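You operate a simulated robot arm through the tools that you are given. There is no shell and no other tool.

You run a simulated robot arm. Do the job below in one go: nothing can be reset, and whatever is moved stays where it is left.

## Task
Put the block from the reader into the found box and shut the lid.
Fine: leave the blue knob at NONE and the grey knob at OFF.

Only the result counts: the job must be done as asked and must still hold three seconds after the hand-in. Knocking over, shifting, dropping, spilling or breaking anything else fails it. A push-on lid holds only when it is set on centred and level and pressed home; a screw cap is set on level and turned clockwise until tight.

## Robot
A 6-joint arm with a two-finger gripper, fixed in place. Base frame: the origin is at the foot of the arm, x ahead of it, y to its left, z up. Units: mm, degrees, N and s.
Its first joint turns from -166.0 to 166.0 degrees. Payload 2.54 kg.
The tool frame sits at the grasp point between the pads (the TCP): z along the fingers, y along the line on which they close. The tips reach 30 mm beyond it. The gripper opens to 116 mm. The gripper's body begins 95 mm behind the TCP.
Orientation is that of the tool frame in the base frame, as [roll, pitch, yaw] about the fixed x, y, z axes, in that order (R = Rz(yaw) Ry(pitch) Rx(roll)). With the fingers straight down and closing along the base's y, the tool's x points along the base's -x, its y along +y and its z along -z.

## Interface
- The arm moves only by the tool jog_arm. Its argument "series" is a list of rows, each an object of numbers (a shift or turn left out is 0, a gripper value left out holds the last): "x", "y", "z": the shift along the tool's x, y, z in cm; "wx", "wy", "wz": the turn, a rotation vector about the tool's x, y, z in degrees. In form: [{"x": .., "y": .., "z": .., "wx": .., "wy": .., "wz": ..}, ...]. A call has 1 to 20 rows; each row shifts and turns the commanded pose from where the row before left it, along the tool's axes as they then stand. "gripper" is the gripper command, from -1 (fully open) to 1 (shut), values between in proportion, set as the call begins (left out, the last holds). A row lasts 0.2 s, in which the tool goes at most 50 mm and 8.6 degrees; a call with a longer step from one row to the next is refused whole, and so is a gripper value outside its range. A pose out of reach is approached as far as the arm can. The call stops where the force on the tool passes 40 N (or 10 N more than at its start, if that is more) or the arm is blocked; 0.2 s more then pass. Each finger travels about 72 mm/s and halts on what it meets, pressing with about 25 N; the grip force reading is that of the motor and also rises with nothing between the fingers. The clock runs only during rows and for 0.2 s after the last one: add rows that do not move to give the fingers time. The reply holds the time, the measured pose of the TCP, the force on the tool along the base axes, the opening and the grip force, in the units named above and with some noise, with the torque about the TCP (base axes, N m) and any sound that the robot's microphone picked up.
- Cameras (640 x 400 px; columns grow to the right, rows downward): "scene" is fixed at [220.1, -502.9, 1615.5]; the picture's right is [0.91, -0.41, 0.00], its down [-0.26, -0.59, -0.77] and it looks along [0.31, 0.70, -0.64] (base axes); focal length 346 px, centre (320, 200). "wrist" rides on the gripper at [69, -15, -122] in the tool frame; the picture's right is [0.21, 0.98, 0.00], its down [-0.83, 0.18, -0.53] and it looks along [-0.52, 0.12, 0.85] (tool axes); focal length 251 px, centre (320, 200). There is no depth. A picture from a camera that has moved, and an enlarged one, comes with that camera's place and axes in the base frame and with its lens.
- get_image(camera): a new picture of that camera. It takes no simulated time.
- enlarge(camera, box): a new picture of the part [left, top, right, bottom] of that camera's present view, enlarged. It takes no simulated time.
- hand_in(): hands the job in; it is judged then, once.

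Nothing tells you positions but the pictures and the camera data. Unless the task says otherwise, let go and move clear before handing in.

The tools are called as a command line: name --argument value ..., lists and objects as JSON in quotes. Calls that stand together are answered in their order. jog_arm: Moves the arm, as the interface text tells. Its arguments: {"type":"object","properties":{"series":{"type":"array","items":{"type":"object","properties":{"x":{"type":"number"},"y":{"type":"number"},"z":{"type":"number"},"wx":{"type":"number"},"wy":{"type":"number"},"wz":{"type":"number"}}}},"gripper":{"type":"number"}},"required":["series"]} The other tools are called the same way: get_image (camera) takes a picture; enlarge (camera, box) takes an enlarged picture of a part of a camera's view; hand_in () hands the job in.

At the start:

```text
clock: 0.0
position: [379.1, 129.8, 1150.2]
tcp_rot: [-180.0, -0.1, -179.9]
ft_force: [-0.2, 0.4, 0.0]
wrist_torque: [-0.02, -0.02, -0.01]
grip_width: 115.9
gripper_force: 0.2
```

scene: 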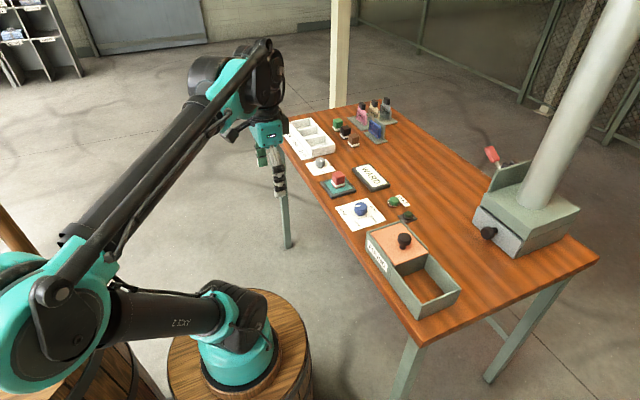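
wrist: 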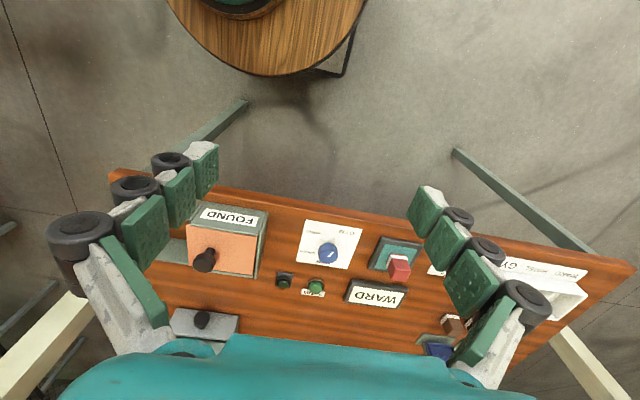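

I see a table with a FOUND box (salmon sliding lid, black knob), a red block on a teal reader, knobs and other items. I'll enlarge the views before moving.

enlarge --camera "scene" --box '[340, 180, 480, 330]'

enlarge --camera "scene" --box '[280, 90, 420, 240]'

enlarge --camera "wrist" --box '[160, 180, 440, 360]'

enlarge --camera "scene" --box '[450, 130, 600, 270]'

```text
2.67 times, centred on (410, 255) of scene
camera zoom: at [220.1, -502.9, 1615.5], right [0.91, -0.41, 0.0], down [-0.26, -0.59, -0.77], along [0.31, 0.7, -0.64], focal length 922 px, centre (80, 53)
```

zoom: 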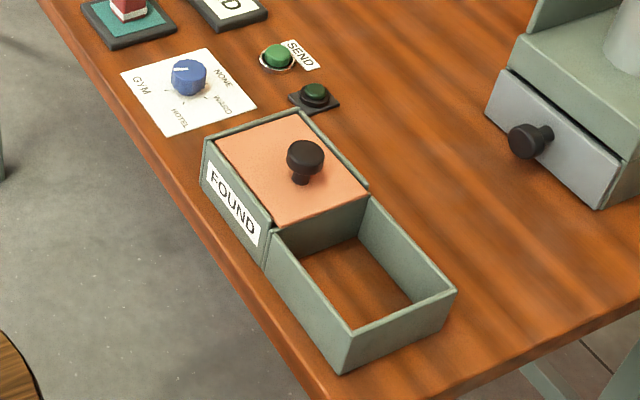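

```text
2.67 times, centred on (350, 165) of scene
camera zoom: at [220.1, -502.9, 1615.5], right [0.91, -0.41, 0.0], down [-0.26, -0.59, -0.77], along [0.31, 0.7, -0.64], focal length 922 px, centre (240, 293)
```

zoom: 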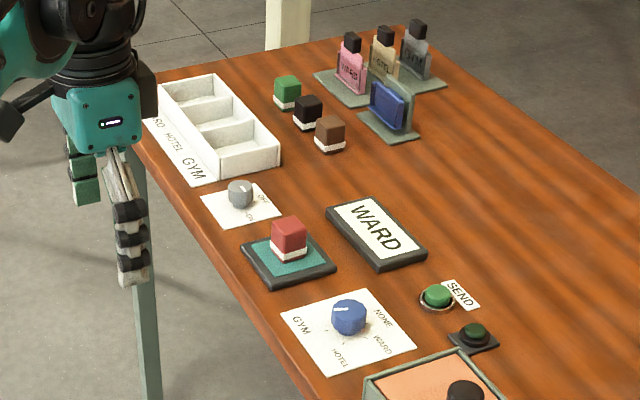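

```text
2.22 times, centred on (300, 270) of wrist
camera zoom: at [309.5, 114.6, 1272.3], right [-0.21, 0.98, 0.0], down [0.83, 0.18, 0.53], along [0.52, 0.12, -0.85], focal length 559 px, centre (364, 44)
```

zoom: 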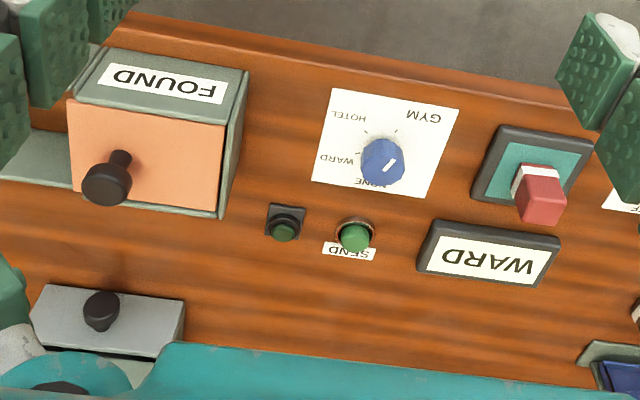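

```text
2.86 times, centred on (525, 200) of scene
camera zoom: at [220.1, -502.9, 1615.5], right [0.91, -0.41, 0.0], down [-0.26, -0.59, -0.77], along [0.31, 0.7, -0.64], focal length 988 px, centre (-266, 200)
```

zoom: 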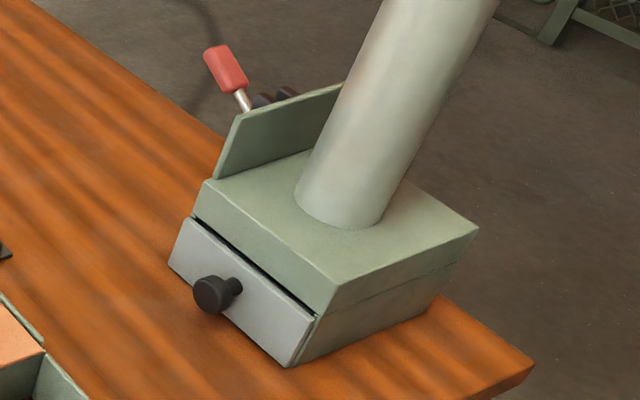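

The red block top seems to be around (675, 369, 905), and the FOUND lid's knob around (680, -16, 950). I'll move the wrist camera in above the bench to look closely at the knobs and the reader.

jog_arm --series '[{"x": -4, "y": 1.4}, {"x": -4, "y": 1.4}, {"x": -4, "y": 1.4}, {"x": -4, "y": 1.4}, {"x": -4, "y": 1.4}, {"z": 2}, {}]'

get_image --camera "wrist"

```text
clock: 1.6
position: [577.4, 201.6, 1132.3]
tcp_rot: [-180.0, 0.0, -180.0]
ft_force: [-0.4, 0.1, 0.5]
wrist_torque: [0.01, 0.01, 0.01]
grip_width: 115.8
gripper_force: 0.0
```

```text
taken
camera wrist: at [508.6, 186.9, 1254.0], right [-0.21, 0.98, 0.0], down [0.83, 0.18, 0.53], along [0.52, 0.12, -0.85], focal length 251 px, centre (320, 200)
```

wrist: 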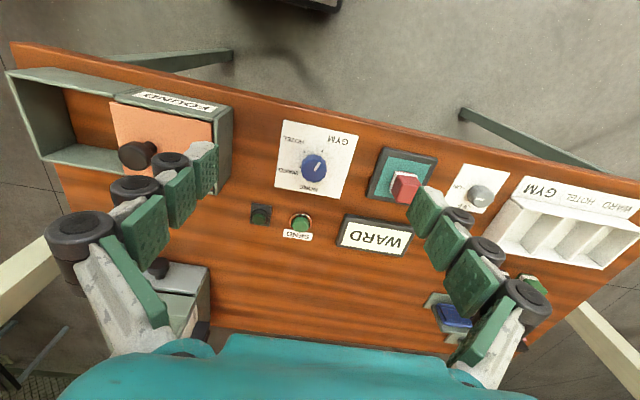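

enlarge --camera "wrist" --box '[240, 100, 420, 270]'

enlarge --camera "wrist" --box '[360, 130, 520, 240]'

enlarge --camera "wrist" --box '[0, 50, 240, 210]'

get_image --camera "scene"

```text
2.35 times, centred on (330, 185) of wrist
camera zoom: at [508.6, 186.9, 1254.0], right [-0.21, 0.98, 0.0], down [0.83, 0.18, 0.53], along [0.52, 0.12, -0.85], focal length 592 px, centre (296, 235)
```

zoom: 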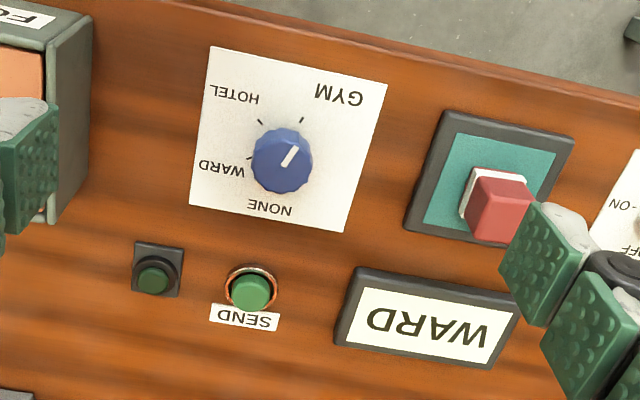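

```text
3.64 times, centred on (440, 185) of wrist
camera zoom: at [508.6, 186.9, 1254.0], right [-0.21, 0.98, 0.0], down [0.83, 0.18, 0.53], along [0.52, 0.12, -0.85], focal length 914 px, centre (-116, 254)
```

zoom: 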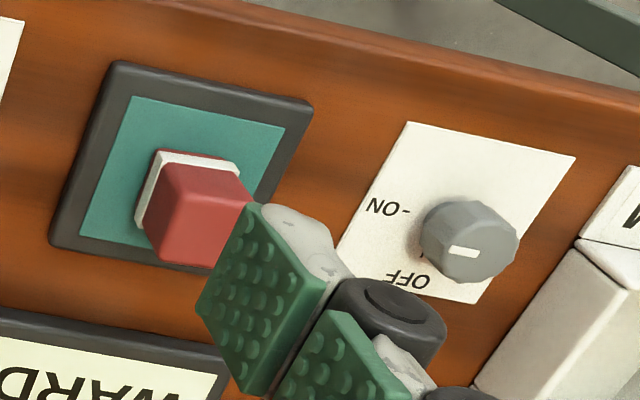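

```text
2.50 times, centred on (120, 130) of wrist
camera zoom: at [508.6, 186.9, 1254.0], right [-0.21, 0.98, 0.0], down [0.83, 0.18, 0.53], along [0.52, 0.12, -0.85], focal length 629 px, centre (820, 375)
```

zoom: 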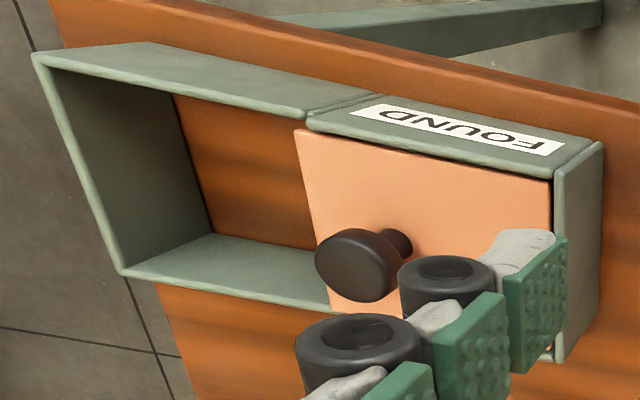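

```text
taken
```

scene: 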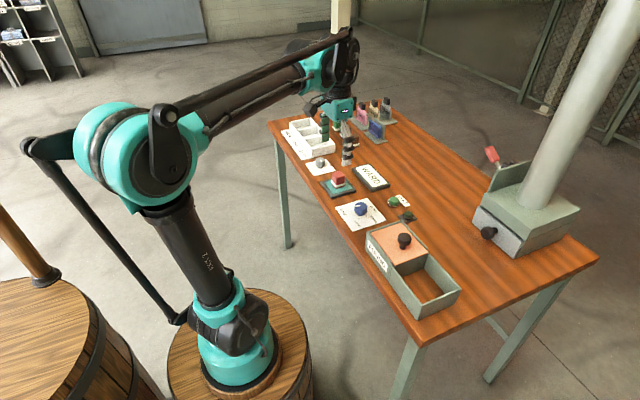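

The blue knob's mark seems to point toward GYM and the grey knob is unclear, so I'll lower the camera nearer to the knobs to read them.

jog_arm --series '[{"x": -2, "z": 4}, {"x": -1.5, "z": 4}, {"z": 4}, {"z": 4}, {}]'

get_image --camera "wrist"

enlarge --camera "wrist" --box '[230, 100, 410, 250]'

```text
clock: 2.8
position: [614.4, 201.2, 972.7]
tcp_rot: [-180.0, -0.1, 179.9]
ft_force: [0.0, 0.8, 0.1]
wrist_torque: [-0.01, 0.0, 0.01]
grip_width: 116.1
gripper_force: 0.0
```

```text
taken
camera wrist: at [545.5, 186.4, 1094.6], right [-0.21, 0.98, 0.0], down [0.83, 0.18, 0.53], along [0.52, 0.12, -0.85], focal length 251 px, centre (320, 200)
```

wrist: 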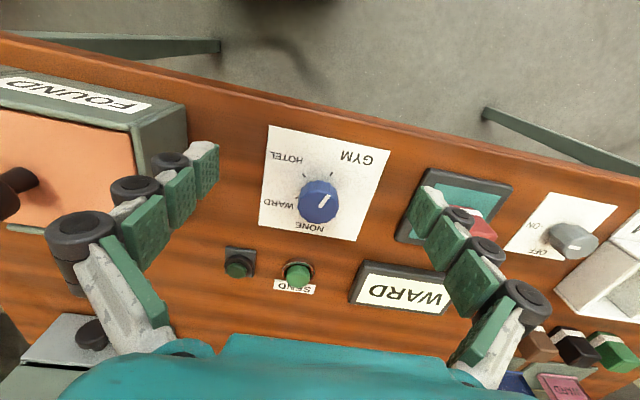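

```text
2.67 times, centred on (320, 175) of wrist
camera zoom: at [545.5, 186.4, 1094.6], right [-0.21, 0.98, 0.0], down [0.83, 0.18, 0.53], along [0.52, 0.12, -0.85], focal length 670 px, centre (320, 267)
```

zoom: 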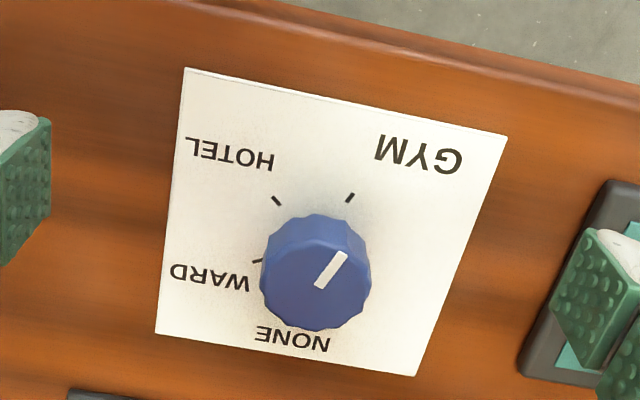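

The blue knob sits at about (685, 217), top z≈870 on a table at z≈847, and it currently points to GYM. Next I'll look at the grey knob the same way, and zoom the scene camera in on the dials.

jog_arm --series '[{"y": 4.6}, {"y": 4.6}, {"y": 4.6}, {"y": 4.6}, {"y": 4.6}, {"y": 4.6}, {}]'

get_image --camera "wrist"

enlarge --camera "wrist" --box '[230, 100, 410, 250]'

enlarge --camera "scene" --box '[330, 185, 395, 235]'

enlarge --camera "scene" --box '[300, 145, 360, 195]'

```text
clock: 4.4
position: [613.2, 477.8, 969.9]
tcp_rot: [-180.0, 0.0, 179.9]
ft_force: [0.5, 0.2, -0.8]
wrist_torque: [0.01, -0.01, 0.05]
grip_width: 116.1
gripper_force: 0.0
```

```text
taken
camera wrist: at [544.3, 463.3, 1092.4], right [-0.21, 0.98, 0.0], down [0.83, 0.18, 0.53], along [0.52, 0.12, -0.85], focal length 251 px, centre (320, 200)
```

wrist: 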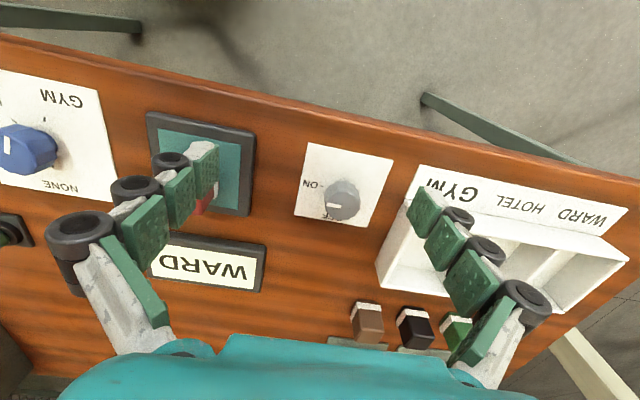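

```text
2.67 times, centred on (320, 175) of wrist
camera zoom: at [544.3, 463.3, 1092.4], right [-0.21, 0.98, 0.0], down [0.83, 0.18, 0.53], along [0.52, 0.12, -0.85], focal length 670 px, centre (320, 267)
```

zoom: 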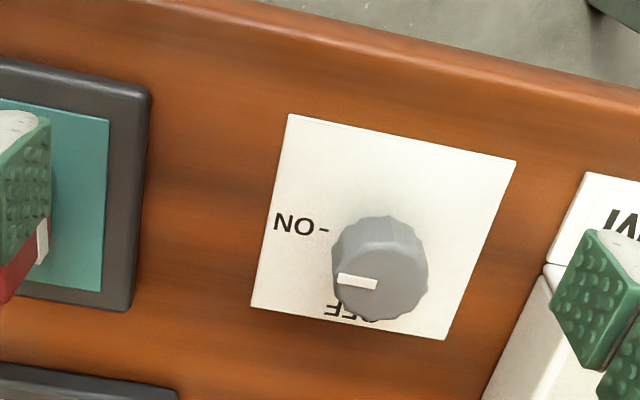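

```text
8.00 times, centred on (362, 210) of scene
camera zoom: at [220.1, -502.9, 1615.5], right [0.91, -0.41, 0.0], down [-0.26, -0.59, -0.77], along [0.31, 0.7, -0.64], focal length 2767 px, centre (-20, 120)
```

zoom: 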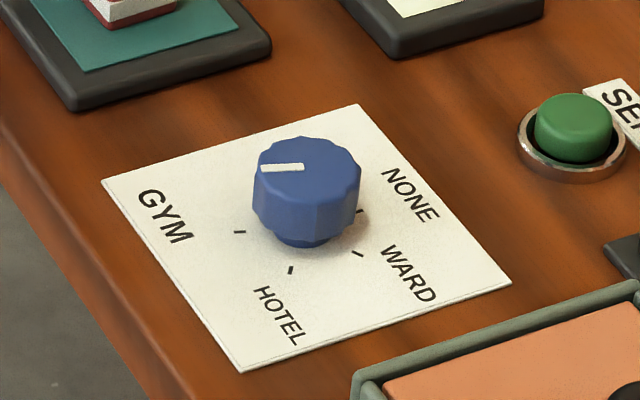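

```text
8.00 times, centred on (330, 170) of scene
camera zoom: at [220.1, -502.9, 1615.5], right [0.91, -0.41, 0.0], down [-0.26, -0.59, -0.77], along [0.31, 0.7, -0.64], focal length 2767 px, centre (240, 440)
```

zoom: 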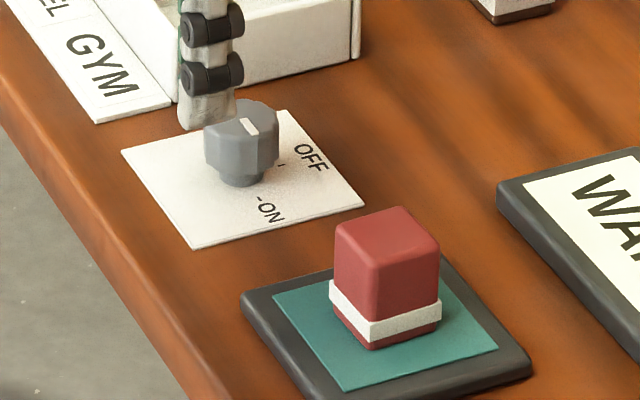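

The grey knob (centre ≈ (675.5, 517), top z≈880) points to ON and the blue knob points to GYM, so both need turning. I'll start with grey: move over it, turn the gripper so it closes along x, and come down part of the way.

jog_arm --series '[{"x": -3.1, "y": 2.0}, {"x": -3.1, "y": 1.94}, {"wz": 8.2}, {"wz": 8.2}, {"wz": 8.2}, {"wz": 8.2}, {"wz": 8.2}, {"wz": 8.2}, {"wz": 8.2}, {"wz": 8.2}, {"wz": 8.2}, {"wz": 8.2}, {"wz": 8}, {}]' --gripper -0.4

get_image --camera "wrist"

get_image --camera "scene"

```text
clock: 7.4
position: [675.8, 513.5, 971.9]
tcp_rot: [-180.0, 0.0, 89.9]
ft_force: [-0.7, 0.4, 0.4]
wrist_torque: [0.01, -0.05, 0.02]
grip_width: 81.3
gripper_force: 0.1
```

```text
taken
camera wrist: at [660.9, 584.3, 1092.4], right [0.98, 0.21, 0.0], down [0.18, -0.83, 0.53], along [0.11, -0.52, -0.85], focal length 251 px, centre (320, 200)
```

wrist: 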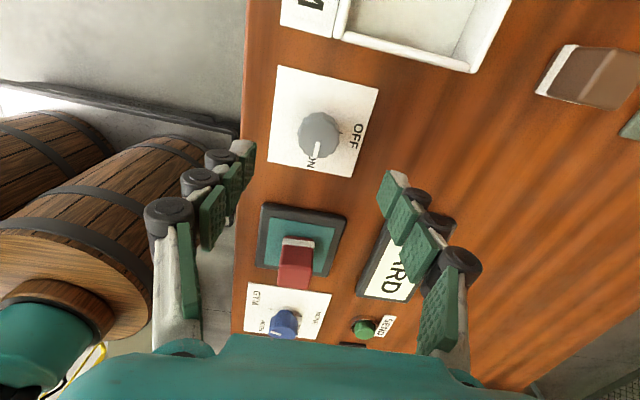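

```text
taken
```

scene: 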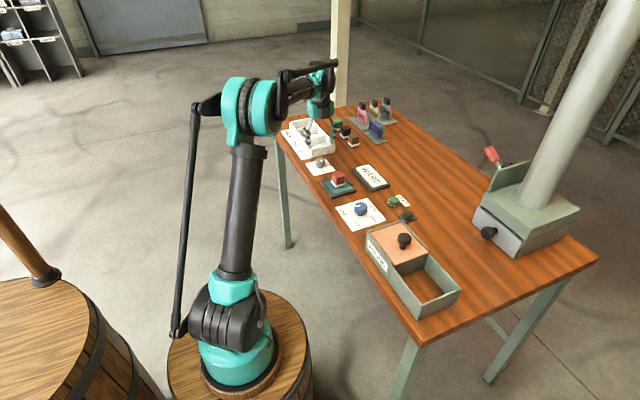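

The knob is nearly below the gripper. I'll zoom in here to check its centre and the ON/OFF ticks.

enlarge --camera "wrist" --box '[255, 60, 385, 180]'

```text
3.33 times, centred on (320, 120) of wrist
camera zoom: at [660.9, 584.3, 1092.4], right [0.98, 0.21, 0.0], down [0.18, -0.83, 0.53], along [0.11, -0.52, -0.85], focal length 838 px, centre (320, 467)
```

zoom: 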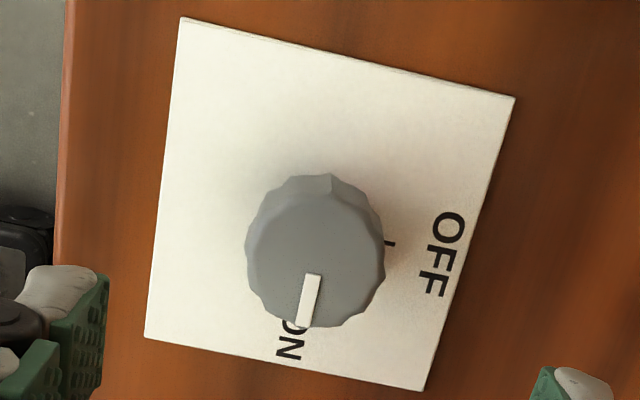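

The knob is at about (674.5, 516), with OFF at the +x side, 90° counter-clockwise from where it points. I'll go down around it.

jog_arm --series '[{"x": 0.2, "y": -0.1, "z": 3}, {"z": 3}, {"z": 2}, {}]'

get_image --camera "wrist"

enlarge --camera "scene" --box '[290, 135, 350, 185]'

```text
clock: 8.4
position: [676.7, 517.8, 889.5]
tcp_rot: [180.0, -0.1, 90.0]
ft_force: [0.4, 0.5, 0.7]
wrist_torque: [0.01, 0.0, -0.01]
grip_width: 81.1
gripper_force: 0.1
```

```text
taken
camera wrist: at [661.4, 586.9, 1012.0], right [0.98, 0.21, 0.0], down [0.18, -0.83, 0.53], along [0.11, -0.52, -0.85], focal length 251 px, centre (320, 200)
```

wrist: 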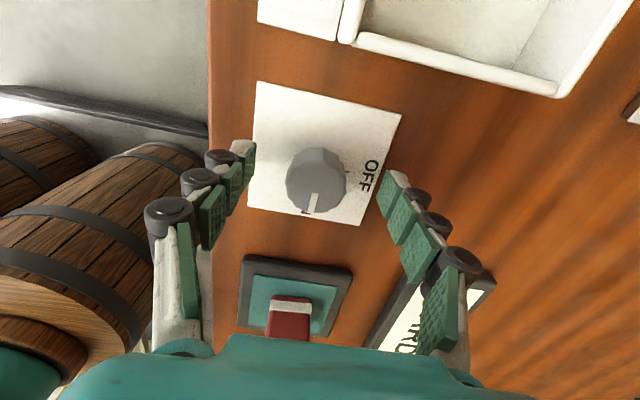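

```text
8.00 times, centred on (320, 160) of scene
camera zoom: at [220.1, -502.9, 1615.5], right [0.91, -0.41, 0.0], down [-0.26, -0.59, -0.77], along [0.31, 0.7, -0.64], focal length 2767 px, centre (320, 520)
```

zoom: 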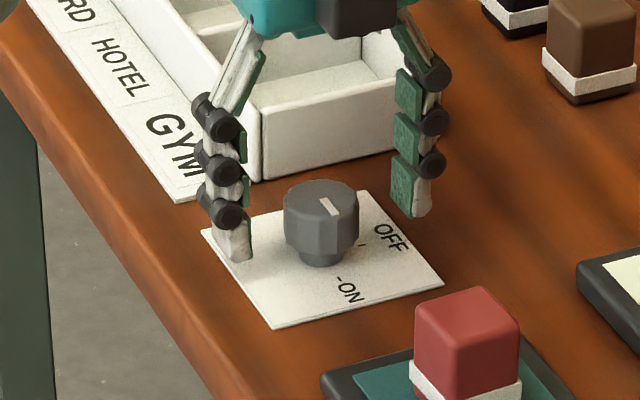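

The fingers straddle the knob. I'll lower a touch, then close on it.

jog_arm --series '[{"z": 0.4, "y": -0.2}, {}]'

jog_arm --series '[{}, {}, {}, {}, {}]' --gripper 0.6

get_image --camera "wrist"

```text
clock: 9.0
position: [674.0, 517.9, 886.5]
tcp_rot: [-180.0, 0.0, 90.0]
ft_force: [0.0, 0.4, -0.1]
wrist_torque: [0.0, -0.01, 0.02]
grip_width: 81.1
gripper_force: 0.1
```

```text
clock: 10.2
position: [673.9, 517.8, 885.5]
tcp_rot: [-180.0, 0.1, 90.0]
ft_force: [11.0, 3.4, 6.0]
wrist_torque: [0.13, -0.25, 0.04]
grip_width: 34.9
gripper_force: 44.9
```

```text
taken
camera wrist: at [659.5, 587.0, 1008.1], right [0.98, 0.21, 0.0], down [0.18, -0.83, 0.53], along [0.12, -0.52, -0.85], focal length 251 px, centre (320, 200)
```

wrist: 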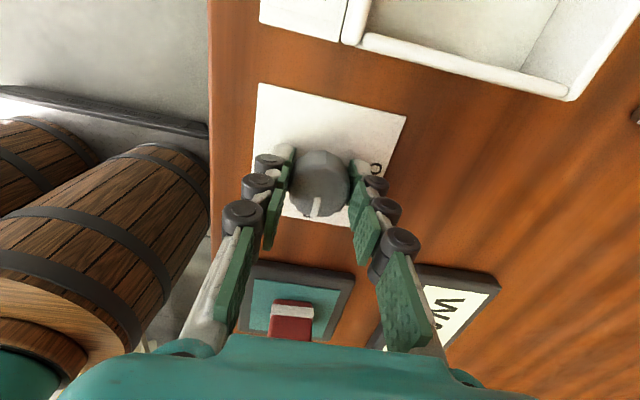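

The knob is gripped. I'll ease out the small side load and begin turning counter-clockwise.

jog_arm --series '[{"y": 0.1}, {"wz": -6}, {"wz": -8}, {"wz": -8}, {"wz": -8}, {}]'

get_image --camera "wrist"

```text
clock: 11.6
position: [674.8, 515.8, 886.4]
tcp_rot: [-179.9, 0.0, 120.1]
ft_force: [1.0, 2.2, -14.8]
wrist_torque: [0.18, 0.0, -0.02]
grip_width: 34.7
gripper_force: 45.1
```

```text
taken
camera wrist: at [625.8, 569.8, 1008.1], right [0.74, 0.68, 0.0], down [0.57, -0.62, 0.53], along [0.36, -0.39, -0.85], focal length 251 px, centre (320, 200)
```

wrist: 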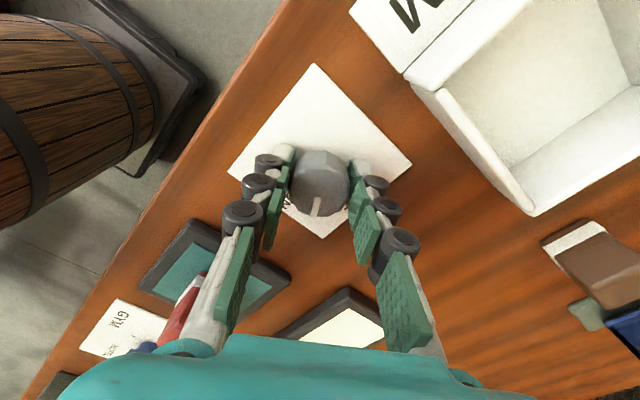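

The mark turns with the gripper. I'll continue through the remaining 60°.

jog_arm --series '[{"wz": -8}, {"wz": -8}, {"wz": -8}, {"wz": -8}, {"wz": -8}, {"wz": -8}, {"wz": -8}, {"wz": -4}, {}]'

get_image --camera "wrist"

enlarge --camera "scene" --box '[290, 135, 350, 185]'

```text
clock: 12.7
position: [673.6, 516.8, 887.1]
tcp_rot: [-179.8, 0.0, 152.1]
ft_force: [-1.4, -3.6, -4.7]
wrist_torque: [0.38, 0.1, -0.01]
grip_width: 34.9
gripper_force: 44.7
stopped in row 5: the force on the tool passed its limit at 43 N (the readings are from after the stop); the commanded pose is now the measured one
```

```text
taken
camera wrist: at [604.7, 535.9, 1008.2], right [0.27, 0.96, 0.0], down [0.82, -0.22, 0.53], along [0.51, -0.14, -0.85], focal length 251 px, centre (320, 200)
```

wrist: 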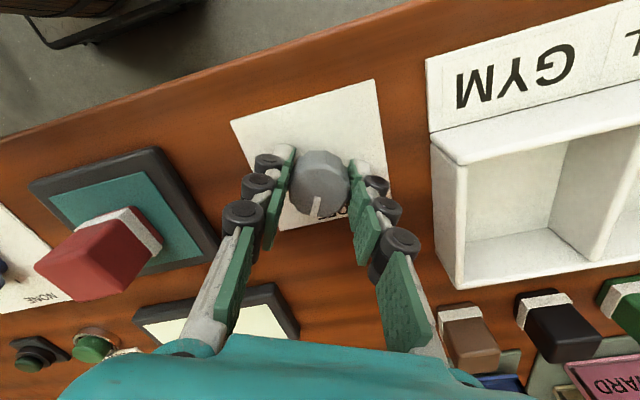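

```text
8.00 times, centred on (320, 160) of scene
camera zoom: at [220.1, -502.9, 1615.5], right [0.91, -0.41, 0.0], down [-0.26, -0.59, -0.77], along [0.31, 0.7, -0.64], focal length 2767 px, centre (320, 520)
```

zoom: 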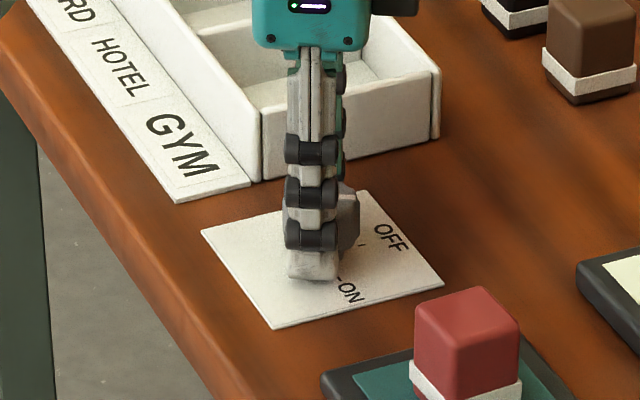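

The turn stopped at a force spike about two thirds of the way, and the load has since relaxed. I'll continue gently.

jog_arm --series '[{"wz": -4}, {"wz": -4}, {"wz": -4}, {}]'

```text
clock: 13.7
position: [672.1, 515.6, 886.1]
tcp_rot: [-179.9, -0.1, 164.3]
ft_force: [-8.7, -16.4, -8.2]
wrist_torque: [-0.39, -0.17, -0.02]
grip_width: 34.8
gripper_force: 45.4
```

A side load is building up along −y, so I'll re-centre by about 1.5 mm and finish the turn.

jog_arm --series '[{"x": 0.03, "y": -0.14}, {"wz": -4}, {"wz": -4}, {"wz": -4}, {"wz": -3.7}, {}]'

get_image --camera "wrist"

enlarge --camera "wrist" --box '[255, 120, 385, 240]'

```text
clock: 15.1
position: [672.4, 514.8, 886.0]
tcp_rot: [-179.9, -0.1, 179.9]
ft_force: [6.8, -3.2, 2.4]
wrist_torque: [0.0, -0.03, 0.04]
grip_width: 34.7
gripper_force: 44.7
```

```text
taken
camera wrist: at [603.3, 500.6, 1008.3], right [-0.21, 0.98, 0.0], down [0.83, 0.18, 0.53], along [0.52, 0.11, -0.85], focal length 251 px, centre (320, 200)
```

wrist: 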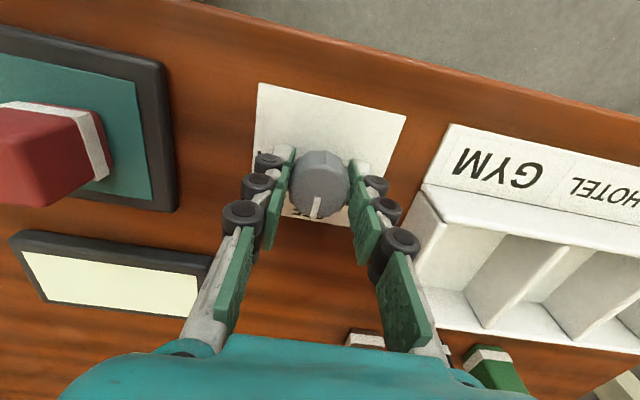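

```text
3.33 times, centred on (320, 180) of wrist
camera zoom: at [603.3, 500.6, 1008.3], right [-0.21, 0.98, 0.0], down [0.83, 0.18, 0.53], along [0.52, 0.11, -0.85], focal length 838 px, centre (320, 267)
```

zoom: 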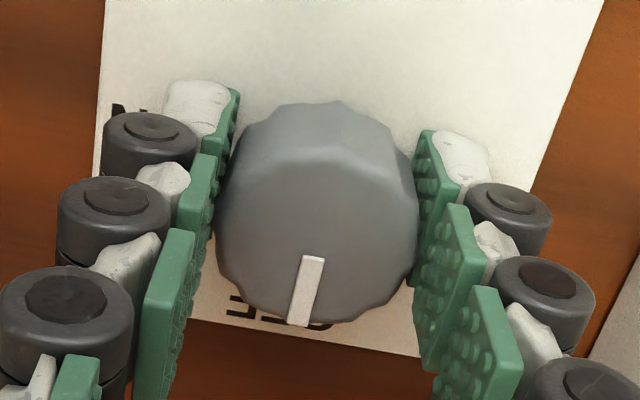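

The display has gone blank, so grey is now at OFF with its mark at the OFF tick. I'll release, rise and check.

jog_arm --series '[{}, {}, {}]' --gripper -0.05

jog_arm --series '[{"z": -3}, {"z": -4}, {"z": -4}, {}]'

get_image --camera "wrist"

enlarge --camera "wrist" --box '[255, 60, 385, 180]'

enlarge --camera "scene" --box '[290, 135, 350, 185]'

get_image --camera "scene"

```text
clock: 15.8
position: [672.1, 515.2, 886.0]
tcp_rot: [-179.9, 0.0, 179.7]
ft_force: [-0.4, -0.5, 1.0]
wrist_torque: [0.04, -0.03, 0.01]
grip_width: 61.0
gripper_force: 0.0
```

```text
clock: 16.9
position: [670.9, 513.2, 996.4]
tcp_rot: [-179.8, -0.1, 179.8]
ft_force: [0.3, -0.2, -0.3]
wrist_torque: [-0.01, 0.03, -0.01]
grip_width: 60.9
gripper_force: 0.2
```

```text
taken
camera wrist: at [603.0, 499.2, 1119.0], right [-0.21, 0.98, 0.0], down [0.83, 0.18, 0.53], along [0.52, 0.11, -0.85], focal length 251 px, centre (320, 200)
```

wrist: 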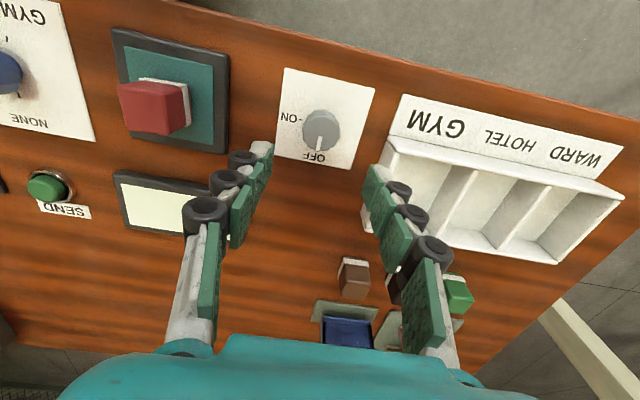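

```text
3.33 times, centred on (320, 120) of wrist
camera zoom: at [603.0, 499.2, 1119.0], right [-0.21, 0.98, 0.0], down [0.83, 0.18, 0.53], along [0.52, 0.11, -0.85], focal length 838 px, centre (320, 467)
```

zoom: 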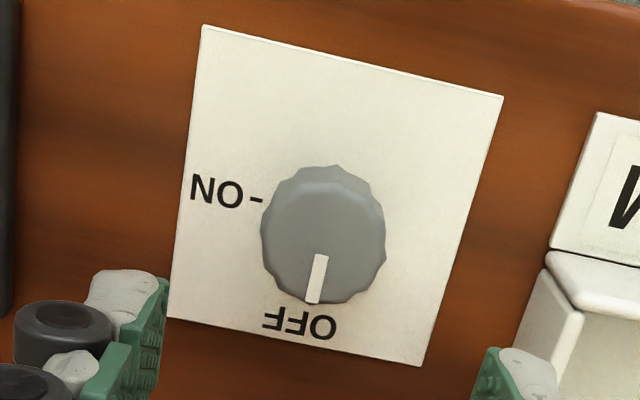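

```text
8.00 times, centred on (320, 160) of scene
camera zoom: at [220.1, -502.9, 1615.5], right [0.91, -0.41, 0.0], down [-0.26, -0.59, -0.77], along [0.31, 0.7, -0.64], focal length 2767 px, centre (320, 520)
```

zoom: 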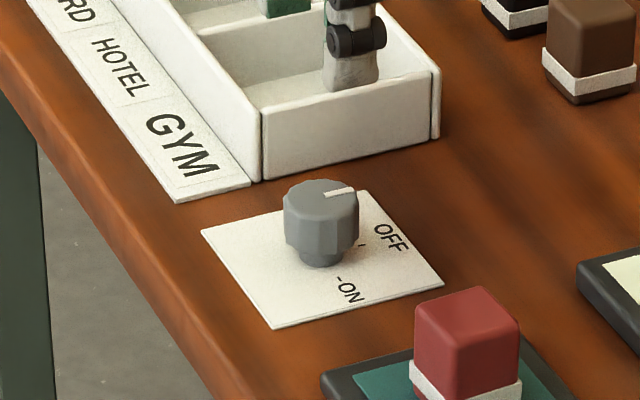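

```text
taken
```

scene: 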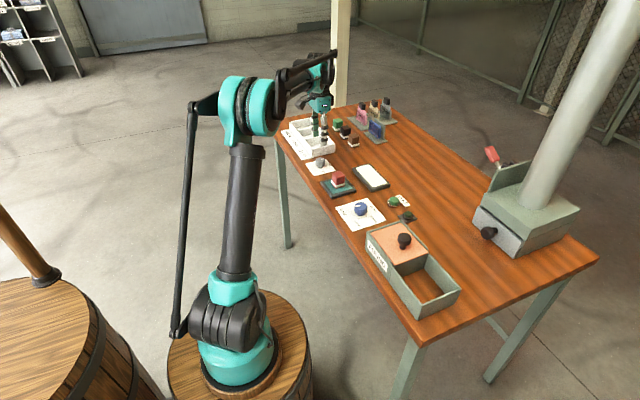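

Grey is at OFF. Now I'll go to the blue knob at about (685, 217) and turn the gripper back 105° before gripping it.

jog_arm --series '[{"x": -0.18, "y": -4.25}, {"x": -0.18, "y": -4.25}, {"x": -0.18, "y": -4.25}, {"x": -0.18, "y": -4.25}, {"x": -0.18, "y": -4.25}, {"x": -0.18, "y": -4.25}, {"x": -0.18, "y": -4.3}, {}]' --gripper -0.45

jog_arm --series '[{"wz": 8.1}, {"wz": 8.1}, {"wz": 8.1}, {"wz": 8.1}, {"wz": 8.1}, {"wz": 8.1}, {"wz": 8.1}, {"wz": 8.1}, {"wz": 8.1}, {"wz": 8.1}, {"wz": 8.1}, {"wz": 8.1}, {"wz": 7.8}, {}]'

get_image --camera "wrist"

enlarge --camera "wrist" --box '[255, 60, 385, 180]'

```text
clock: 18.6
position: [685.3, 216.8, 998.3]
tcp_rot: [-179.8, -0.1, 179.8]
ft_force: [0.4, 0.6, 0.1]
wrist_torque: [0.0, -0.02, 0.0]
grip_width: 84.1
gripper_force: 0.0
```

```text
clock: 21.6
position: [683.8, 216.3, 997.0]
tcp_rot: [-179.9, 0.1, 74.7]
ft_force: [0.4, 0.1, -0.7]
wrist_torque: [0.03, -0.02, -0.02]
grip_width: 84.0
gripper_force: 0.1
```

```text
taken
camera wrist: at [687.4, 288.5, 1118.8], right [1.0, -0.05, 0.0], down [-0.04, -0.84, 0.54], along [-0.03, -0.54, -0.84], focal length 251 px, centre (320, 200)
```

wrist: 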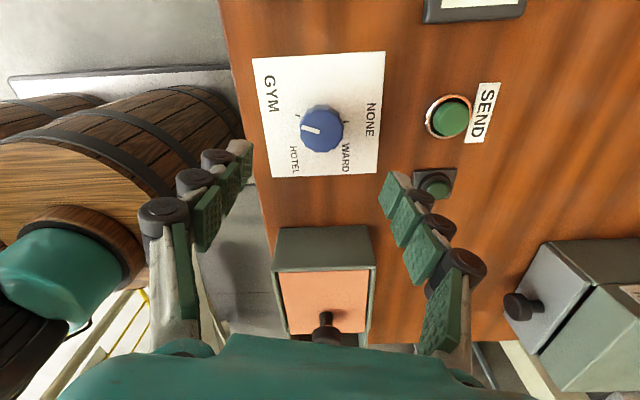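

```text
3.33 times, centred on (320, 120) of wrist
camera zoom: at [687.4, 288.5, 1118.8], right [1.0, -0.05, 0.0], down [-0.04, -0.84, 0.54], along [-0.03, -0.54, -0.84], focal length 838 px, centre (320, 467)
```

zoom: 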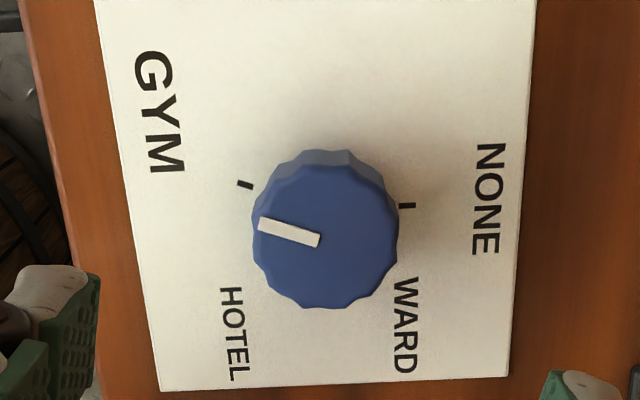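

From this side the NONE tick lies at almost exactly +x (0°), and the mark is at 160° (GYM), so about 200° counter-clockwise is needed. I'll go down over the blue knob and grip it.

jog_arm --series '[{"x": 0.03, "y": 0.12, "z": 4}, {"z": 3}, {"z": 2.5}, {"z": 1.6}, {}]'

get_image --camera "wrist"

enlarge --camera "scene" --box '[330, 180, 400, 235]'

```text
clock: 22.9
position: [684.3, 218.0, 885.5]
tcp_rot: [-179.9, 0.3, 74.8]
ft_force: [-0.4, 0.2, 0.1]
wrist_torque: [-0.01, 0.01, -0.02]
grip_width: 83.9
gripper_force: 0.0
```

```text
taken
camera wrist: at [688.6, 289.6, 1007.6], right [1.0, -0.05, 0.0], down [-0.04, -0.84, 0.54], along [-0.03, -0.54, -0.84], focal length 251 px, centre (320, 200)
```

wrist: 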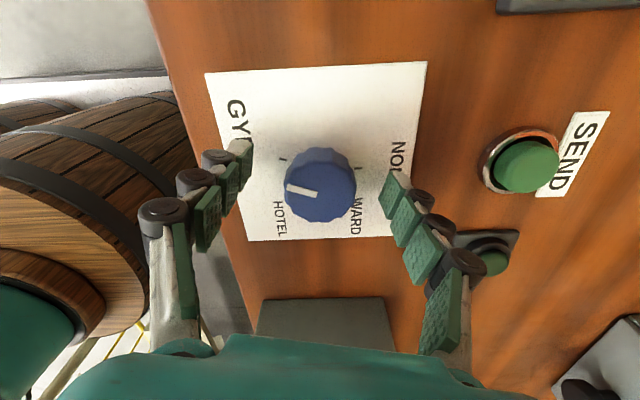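

```text
7.27 times, centred on (365, 208) of scene
camera zoom: at [220.1, -502.9, 1615.5], right [0.91, -0.41, 0.0], down [-0.26, -0.59, -0.77], along [0.31, 0.7, -0.64], focal length 2516 px, centre (-7, 146)
```

zoom: 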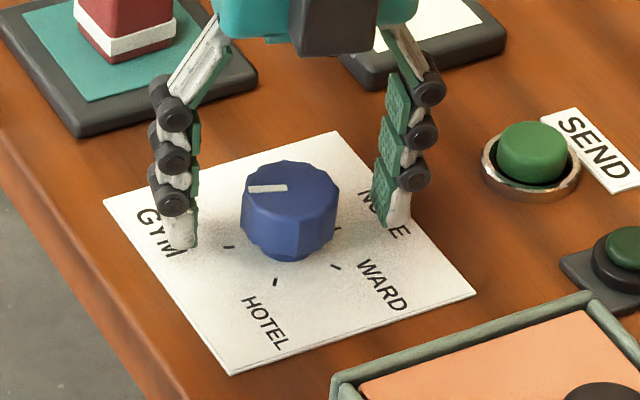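

The knob is well between the fingers. I'll close, then turn counter-clockwise a first bit.

jog_arm --series '[{}, {}, {}, {}, {}]' --gripper 0.5

jog_arm --series '[{"wz": -5}, {"wz": -5}, {"wz": -5}, {"wz": -5}, {}]'

```text
clock: 24.1
position: [685.8, 217.1, 886.5]
tcp_rot: [-179.9, 0.1, 74.8]
ft_force: [13.7, -1.2, 7.5]
wrist_torque: [-0.13, -0.34, 0.12]
grip_width: 40.6
gripper_force: 45.3
```

```text
clock: 25.2
position: [685.2, 218.4, 886.9]
tcp_rot: [-180.0, 0.0, 94.9]
ft_force: [6.5, 13.2, 23.0]
wrist_torque: [0.44, -0.14, 0.06]
grip_width: 40.6
gripper_force: 45.7
```

The knob is turning. I'll trim the centring by about 1 mm and carry on.

jog_arm --series '[{"x": 0.09, "y": 0.06, "z": -0.05}, {"wz": -5}, {"wz": -5}, {"wz": -5}, {"wz": -5}, {"wz": -5}, {"wz": -5}, {}]'

```text
clock: 27.0
position: [682.8, 216.9, 886.0]
tcp_rot: [-179.7, 0.0, 124.9]
ft_force: [-9.7, 1.6, 4.5]
wrist_torque: [-0.23, -0.38, 0.0]
grip_width: 40.8
gripper_force: 45.0
stopped in row 8: the force on the tool passed its limit at 41 N (the readings are from after the stop); the commanded pose is now the measured one
```

It stopped on a force spike partway, now at yaw 125°. I'll ease off and continue in smaller steps.

jog_arm --series '[{"x": 0.05, "y": -0.06}, {"wz": -4}, {"wz": -4}, {"wz": -4}, {}]'

```text
clock: 28.2
position: [682.6, 216.9, 886.6]
tcp_rot: [-179.7, 0.0, 136.9]
ft_force: [-12.6, -9.8, 1.9]
wrist_torque: [-0.34, 0.06, -0.03]
grip_width: 40.5
gripper_force: 44.9
```

I'll keep trimming as it turns; the load is toward −x, −y.

jog_arm --series '[{"x": 0.02, "y": -0.13}, {"wz": -4}, {"wz": -4}, {"wz": -4}, {"wz": -4}, {}]'

```text
clock: 29.6
position: [683.5, 215.2, 886.7]
tcp_rot: [-179.7, 0.0, 152.9]
ft_force: [5.8, -6.7, 8.0]
wrist_torque: [-0.15, -0.54, -0.01]
grip_width: 40.6
gripper_force: 45.1
```

jog_arm --series '[{"x": -0.06, "y": -0.04}, {"wz": -4}, {"wz": -4}, {"wz": -4}, {"wz": -4}, {"wz": -4}, {"wz": -4}, {"wz": -3}, {}]'

get_image --camera "wrist"

enlarge --camera "scene" --box '[330, 180, 400, 235]'

```text
clock: 31.6
position: [682.2, 214.8, 885.8]
tcp_rot: [-179.8, -0.3, 179.9]
ft_force: [-8.4, -19.0, 8.4]
wrist_torque: [-0.38, -0.18, -0.07]
grip_width: 40.5
gripper_force: 44.7
```

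```text
taken
camera wrist: at [613.4, 200.9, 1008.2], right [-0.21, 0.98, 0.0], down [0.83, 0.18, 0.53], along [0.52, 0.11, -0.85], focal length 251 px, centre (320, 200)
```

wrist: 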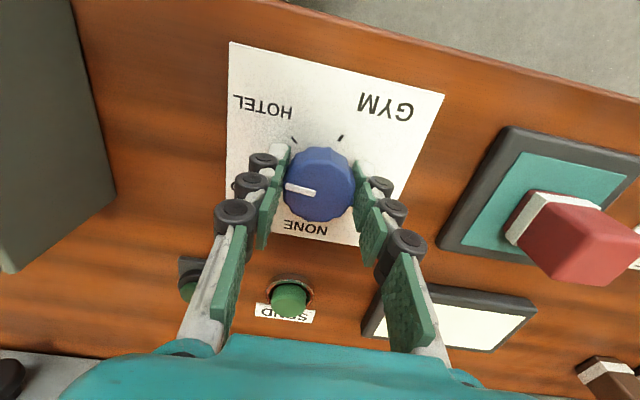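

```text
7.27 times, centred on (365, 208) of scene
camera zoom: at [220.1, -502.9, 1615.5], right [0.91, -0.41, 0.0], down [-0.26, -0.59, -0.77], along [0.31, 0.7, -0.64], focal length 2516 px, centre (-7, 146)
```

zoom: 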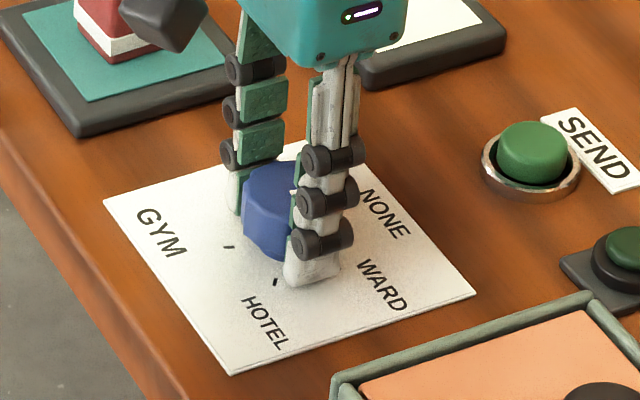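

It has turned 105° and the mark is between HOTEL and WARD. I'll release, swing the open gripper back 95°, and regrip for the rest.

jog_arm --series '[{}, {}, {}, {}]' --gripper -0.45

jog_arm --series '[{"wz": 8}, {"wz": 8}, {"wz": 8}, {"wz": 8}, {"wz": 8}, {"wz": 8}, {"wz": 8}, {"wz": 8}, {"wz": 8}, {"wz": 8}, {"wz": 8}, {"wz": 7}, {}]'

get_image --camera "wrist"

enlarge --camera "wrist" --box '[255, 120, 385, 240]'

```text
clock: 32.6
position: [682.5, 215.9, 884.9]
tcp_rot: [-179.8, -0.3, 180.0]
ft_force: [0.3, -0.6, -0.1]
wrist_torque: [-0.02, -0.01, -0.02]
grip_width: 83.9
gripper_force: 0.0
```

```text
clock: 35.4
position: [682.5, 216.2, 885.9]
tcp_rot: [-179.8, 0.2, 84.8]
ft_force: [-0.2, 0.0, -0.4]
wrist_torque: [-0.03, 0.01, 0.03]
grip_width: 84.3
gripper_force: 0.0
```

```text
taken
camera wrist: at [673.9, 287.2, 1007.4], right [0.99, 0.13, 0.0], down [0.11, -0.84, 0.54], along [0.06, -0.53, -0.84], focal length 251 px, centre (320, 200)
```

wrist: 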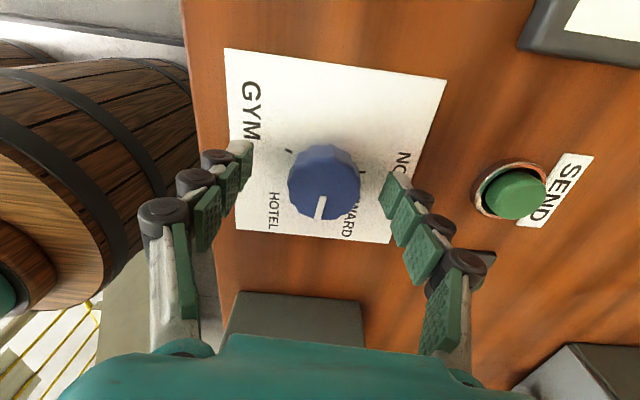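

```text
3.33 times, centred on (320, 180) of wrist
camera zoom: at [673.9, 287.2, 1007.4], right [0.99, 0.13, 0.0], down [0.11, -0.84, 0.54], along [0.06, -0.53, -0.84], focal length 838 px, centre (320, 267)
```

zoom: 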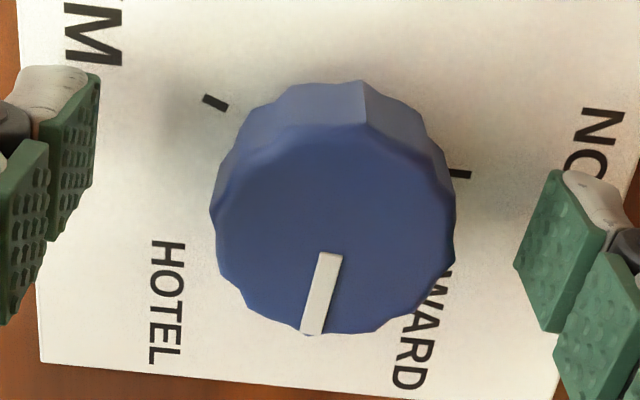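

The knob has stayed put, about 2 mm to the +x side of the gripper centre. I'll shift that much, grip again and turn on toward NONE.

jog_arm --series '[{"y": 0.15}, {}]'

jog_arm --series '[{}, {}, {}, {}, {}]' --gripper 0.4

jog_arm --series '[{"wz": -4}, {"wz": -4}, {"wz": -4}, {"wz": -4}, {"wz": -4}, {}]'

```text
clock: 36.0
position: [683.7, 217.0, 885.6]
tcp_rot: [-179.9, 0.2, 84.8]
ft_force: [1.1, 0.4, 0.7]
wrist_torque: [0.0, 0.01, -0.01]
grip_width: 83.9
gripper_force: 0.1
```

```text
clock: 37.2
position: [685.4, 216.9, 885.3]
tcp_rot: [-179.8, 0.2, 84.9]
ft_force: [26.2, -0.1, 15.6]
wrist_torque: [-0.1, -0.64, 0.02]
grip_width: 40.4
gripper_force: 44.7
```

```text
clock: 38.6
position: [684.2, 217.3, 886.1]
tcp_rot: [-179.7, 0.0, 104.9]
ft_force: [27.5, 1.3, -4.4]
wrist_torque: [-0.08, -0.88, 0.03]
grip_width: 40.5
gripper_force: 45.5
```

There's a +x load of 27 N, so I'll shift about 2 mm that way and keep turning.

jog_arm --series '[{"x": -0.05, "y": 0.18}, {"wz": -4}, {"wz": -4}, {"wz": -4}, {"wz": -4}, {"wz": -4}, {"wz": -4}, {}]'

```text
clock: 40.4
position: [684.0, 215.6, 885.6]
tcp_rot: [-179.6, -0.1, 128.9]
ft_force: [-22.2, -4.8, -5.0]
wrist_torque: [0.03, 0.55, -0.06]
grip_width: 40.6
gripper_force: 45.4
```

jog_arm --series '[{"x": 0.05, "y": -0.11}, {"wz": -4}, {"wz": -4}, {"wz": -4}, {"wz": -4}, {"wz": -4}, {}]'

```text
clock: 42.0
position: [684.5, 214.9, 885.3]
tcp_rot: [-179.7, -0.3, 148.9]
ft_force: [-16.8, 0.1, -15.4]
wrist_torque: [0.07, 0.04, 0.02]
grip_width: 40.7
gripper_force: 44.4
```

jog_arm --series '[{"x": 0.09, "y": -0.05}, {"wz": -4}, {"wz": -4}, {"wz": -4}, {"wz": -4}, {"wz": -4}, {}]'

```text
clock: 43.6
position: [683.4, 215.3, 885.2]
tcp_rot: [-179.7, -0.3, 169.0]
ft_force: [-10.7, -11.5, -23.6]
wrist_torque: [-0.11, 0.08, 0.0]
grip_width: 40.5
gripper_force: 45.0
```

jog_arm --series '[{"x": 0.05, "y": -0.08}, {"wz": -4}, {"wz": -4}, {"wz": -3}, {}]'

enlarge --camera "wrist" --box '[255, 100, 385, 240]'

```text
clock: 44.8
position: [682.4, 215.6, 886.9]
tcp_rot: [-179.8, -0.3, 180.0]
ft_force: [4.8, -9.5, -17.6]
wrist_torque: [-0.05, -0.54, 0.0]
grip_width: 40.8
gripper_force: 44.8
```

```text
2.86 times, centred on (320, 170) of wrist
camera zoom: at [615.3, 200.8, 1008.0], right [-0.21, 0.98, 0.0], down [0.83, 0.18, 0.53], along [0.52, 0.11, -0.85], focal length 718 px, centre (320, 286)
```

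zoom: 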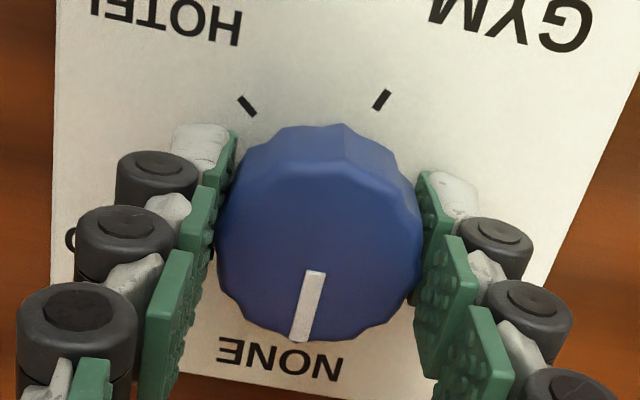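

The mark now points to NONE. I'll release, rise, and measure the final angle.

jog_arm --series '[{}, {}, {}, {}]' --gripper -0.3

jog_arm --series '[{"z": -3}, {"z": -4}, {"z": -4}, {}]'

enlarge --camera "wrist" --box '[255, 60, 385, 180]'

enlarge --camera "scene" --box '[330, 180, 400, 235]'

get_image --camera "wrist"

```text
clock: 45.8
position: [682.9, 214.1, 885.8]
tcp_rot: [-179.8, -0.2, 179.9]
ft_force: [-0.4, -0.6, 0.8]
wrist_torque: [-0.01, 0.01, -0.01]
grip_width: 75.5
gripper_force: 0.0
```

```text
clock: 46.8
position: [681.9, 215.8, 992.9]
tcp_rot: [-179.8, -0.2, 179.9]
ft_force: [0.1, 0.0, -0.1]
wrist_torque: [-0.02, 0.0, 0.01]
grip_width: 75.5
gripper_force: 0.0
```

```text
3.33 times, centred on (320, 120) of wrist
camera zoom: at [612.9, 201.3, 1115.8], right [-0.21, 0.98, 0.0], down [0.83, 0.18, 0.53], along [0.52, 0.11, -0.85], focal length 838 px, centre (320, 467)
```

zoom: 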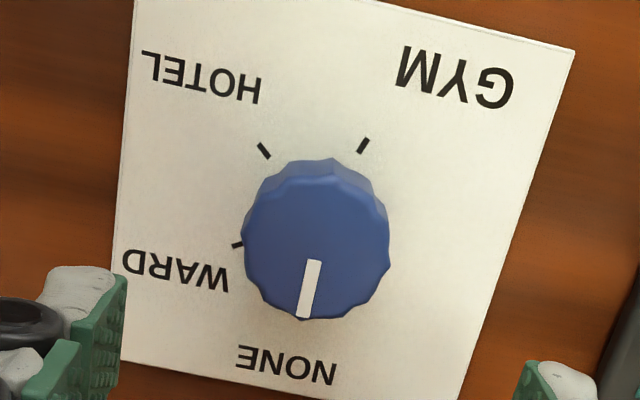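

```text
7.27 times, centred on (365, 208) of scene
camera zoom: at [220.1, -502.9, 1615.5], right [0.91, -0.41, 0.0], down [-0.26, -0.59, -0.77], along [0.31, 0.7, -0.64], focal length 2516 px, centre (-7, 146)
```

zoom: 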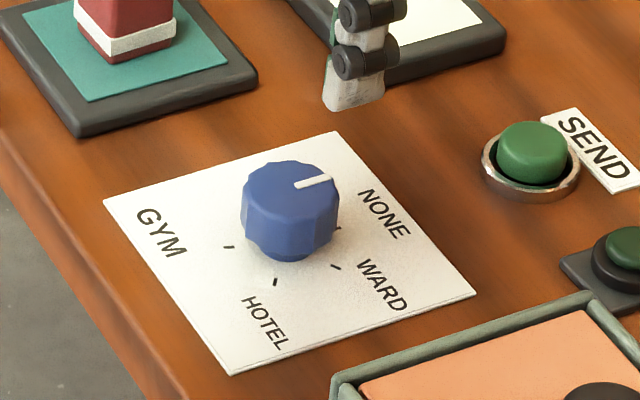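

```text
taken
camera wrist: at [612.9, 201.3, 1115.8], right [-0.21, 0.98, 0.0], down [0.83, 0.18, 0.53], along [0.52, 0.11, -0.85], focal length 251 px, centre (320, 200)
```

wrist: 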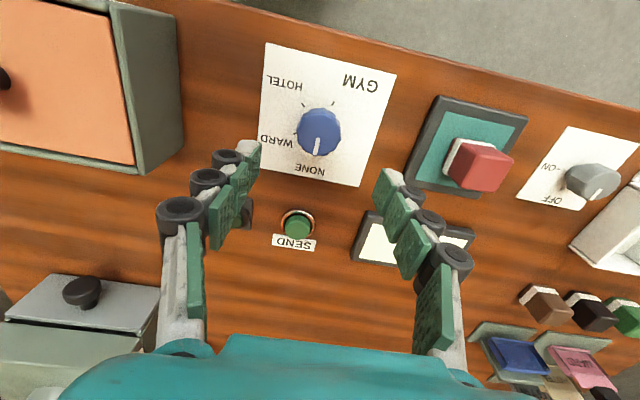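

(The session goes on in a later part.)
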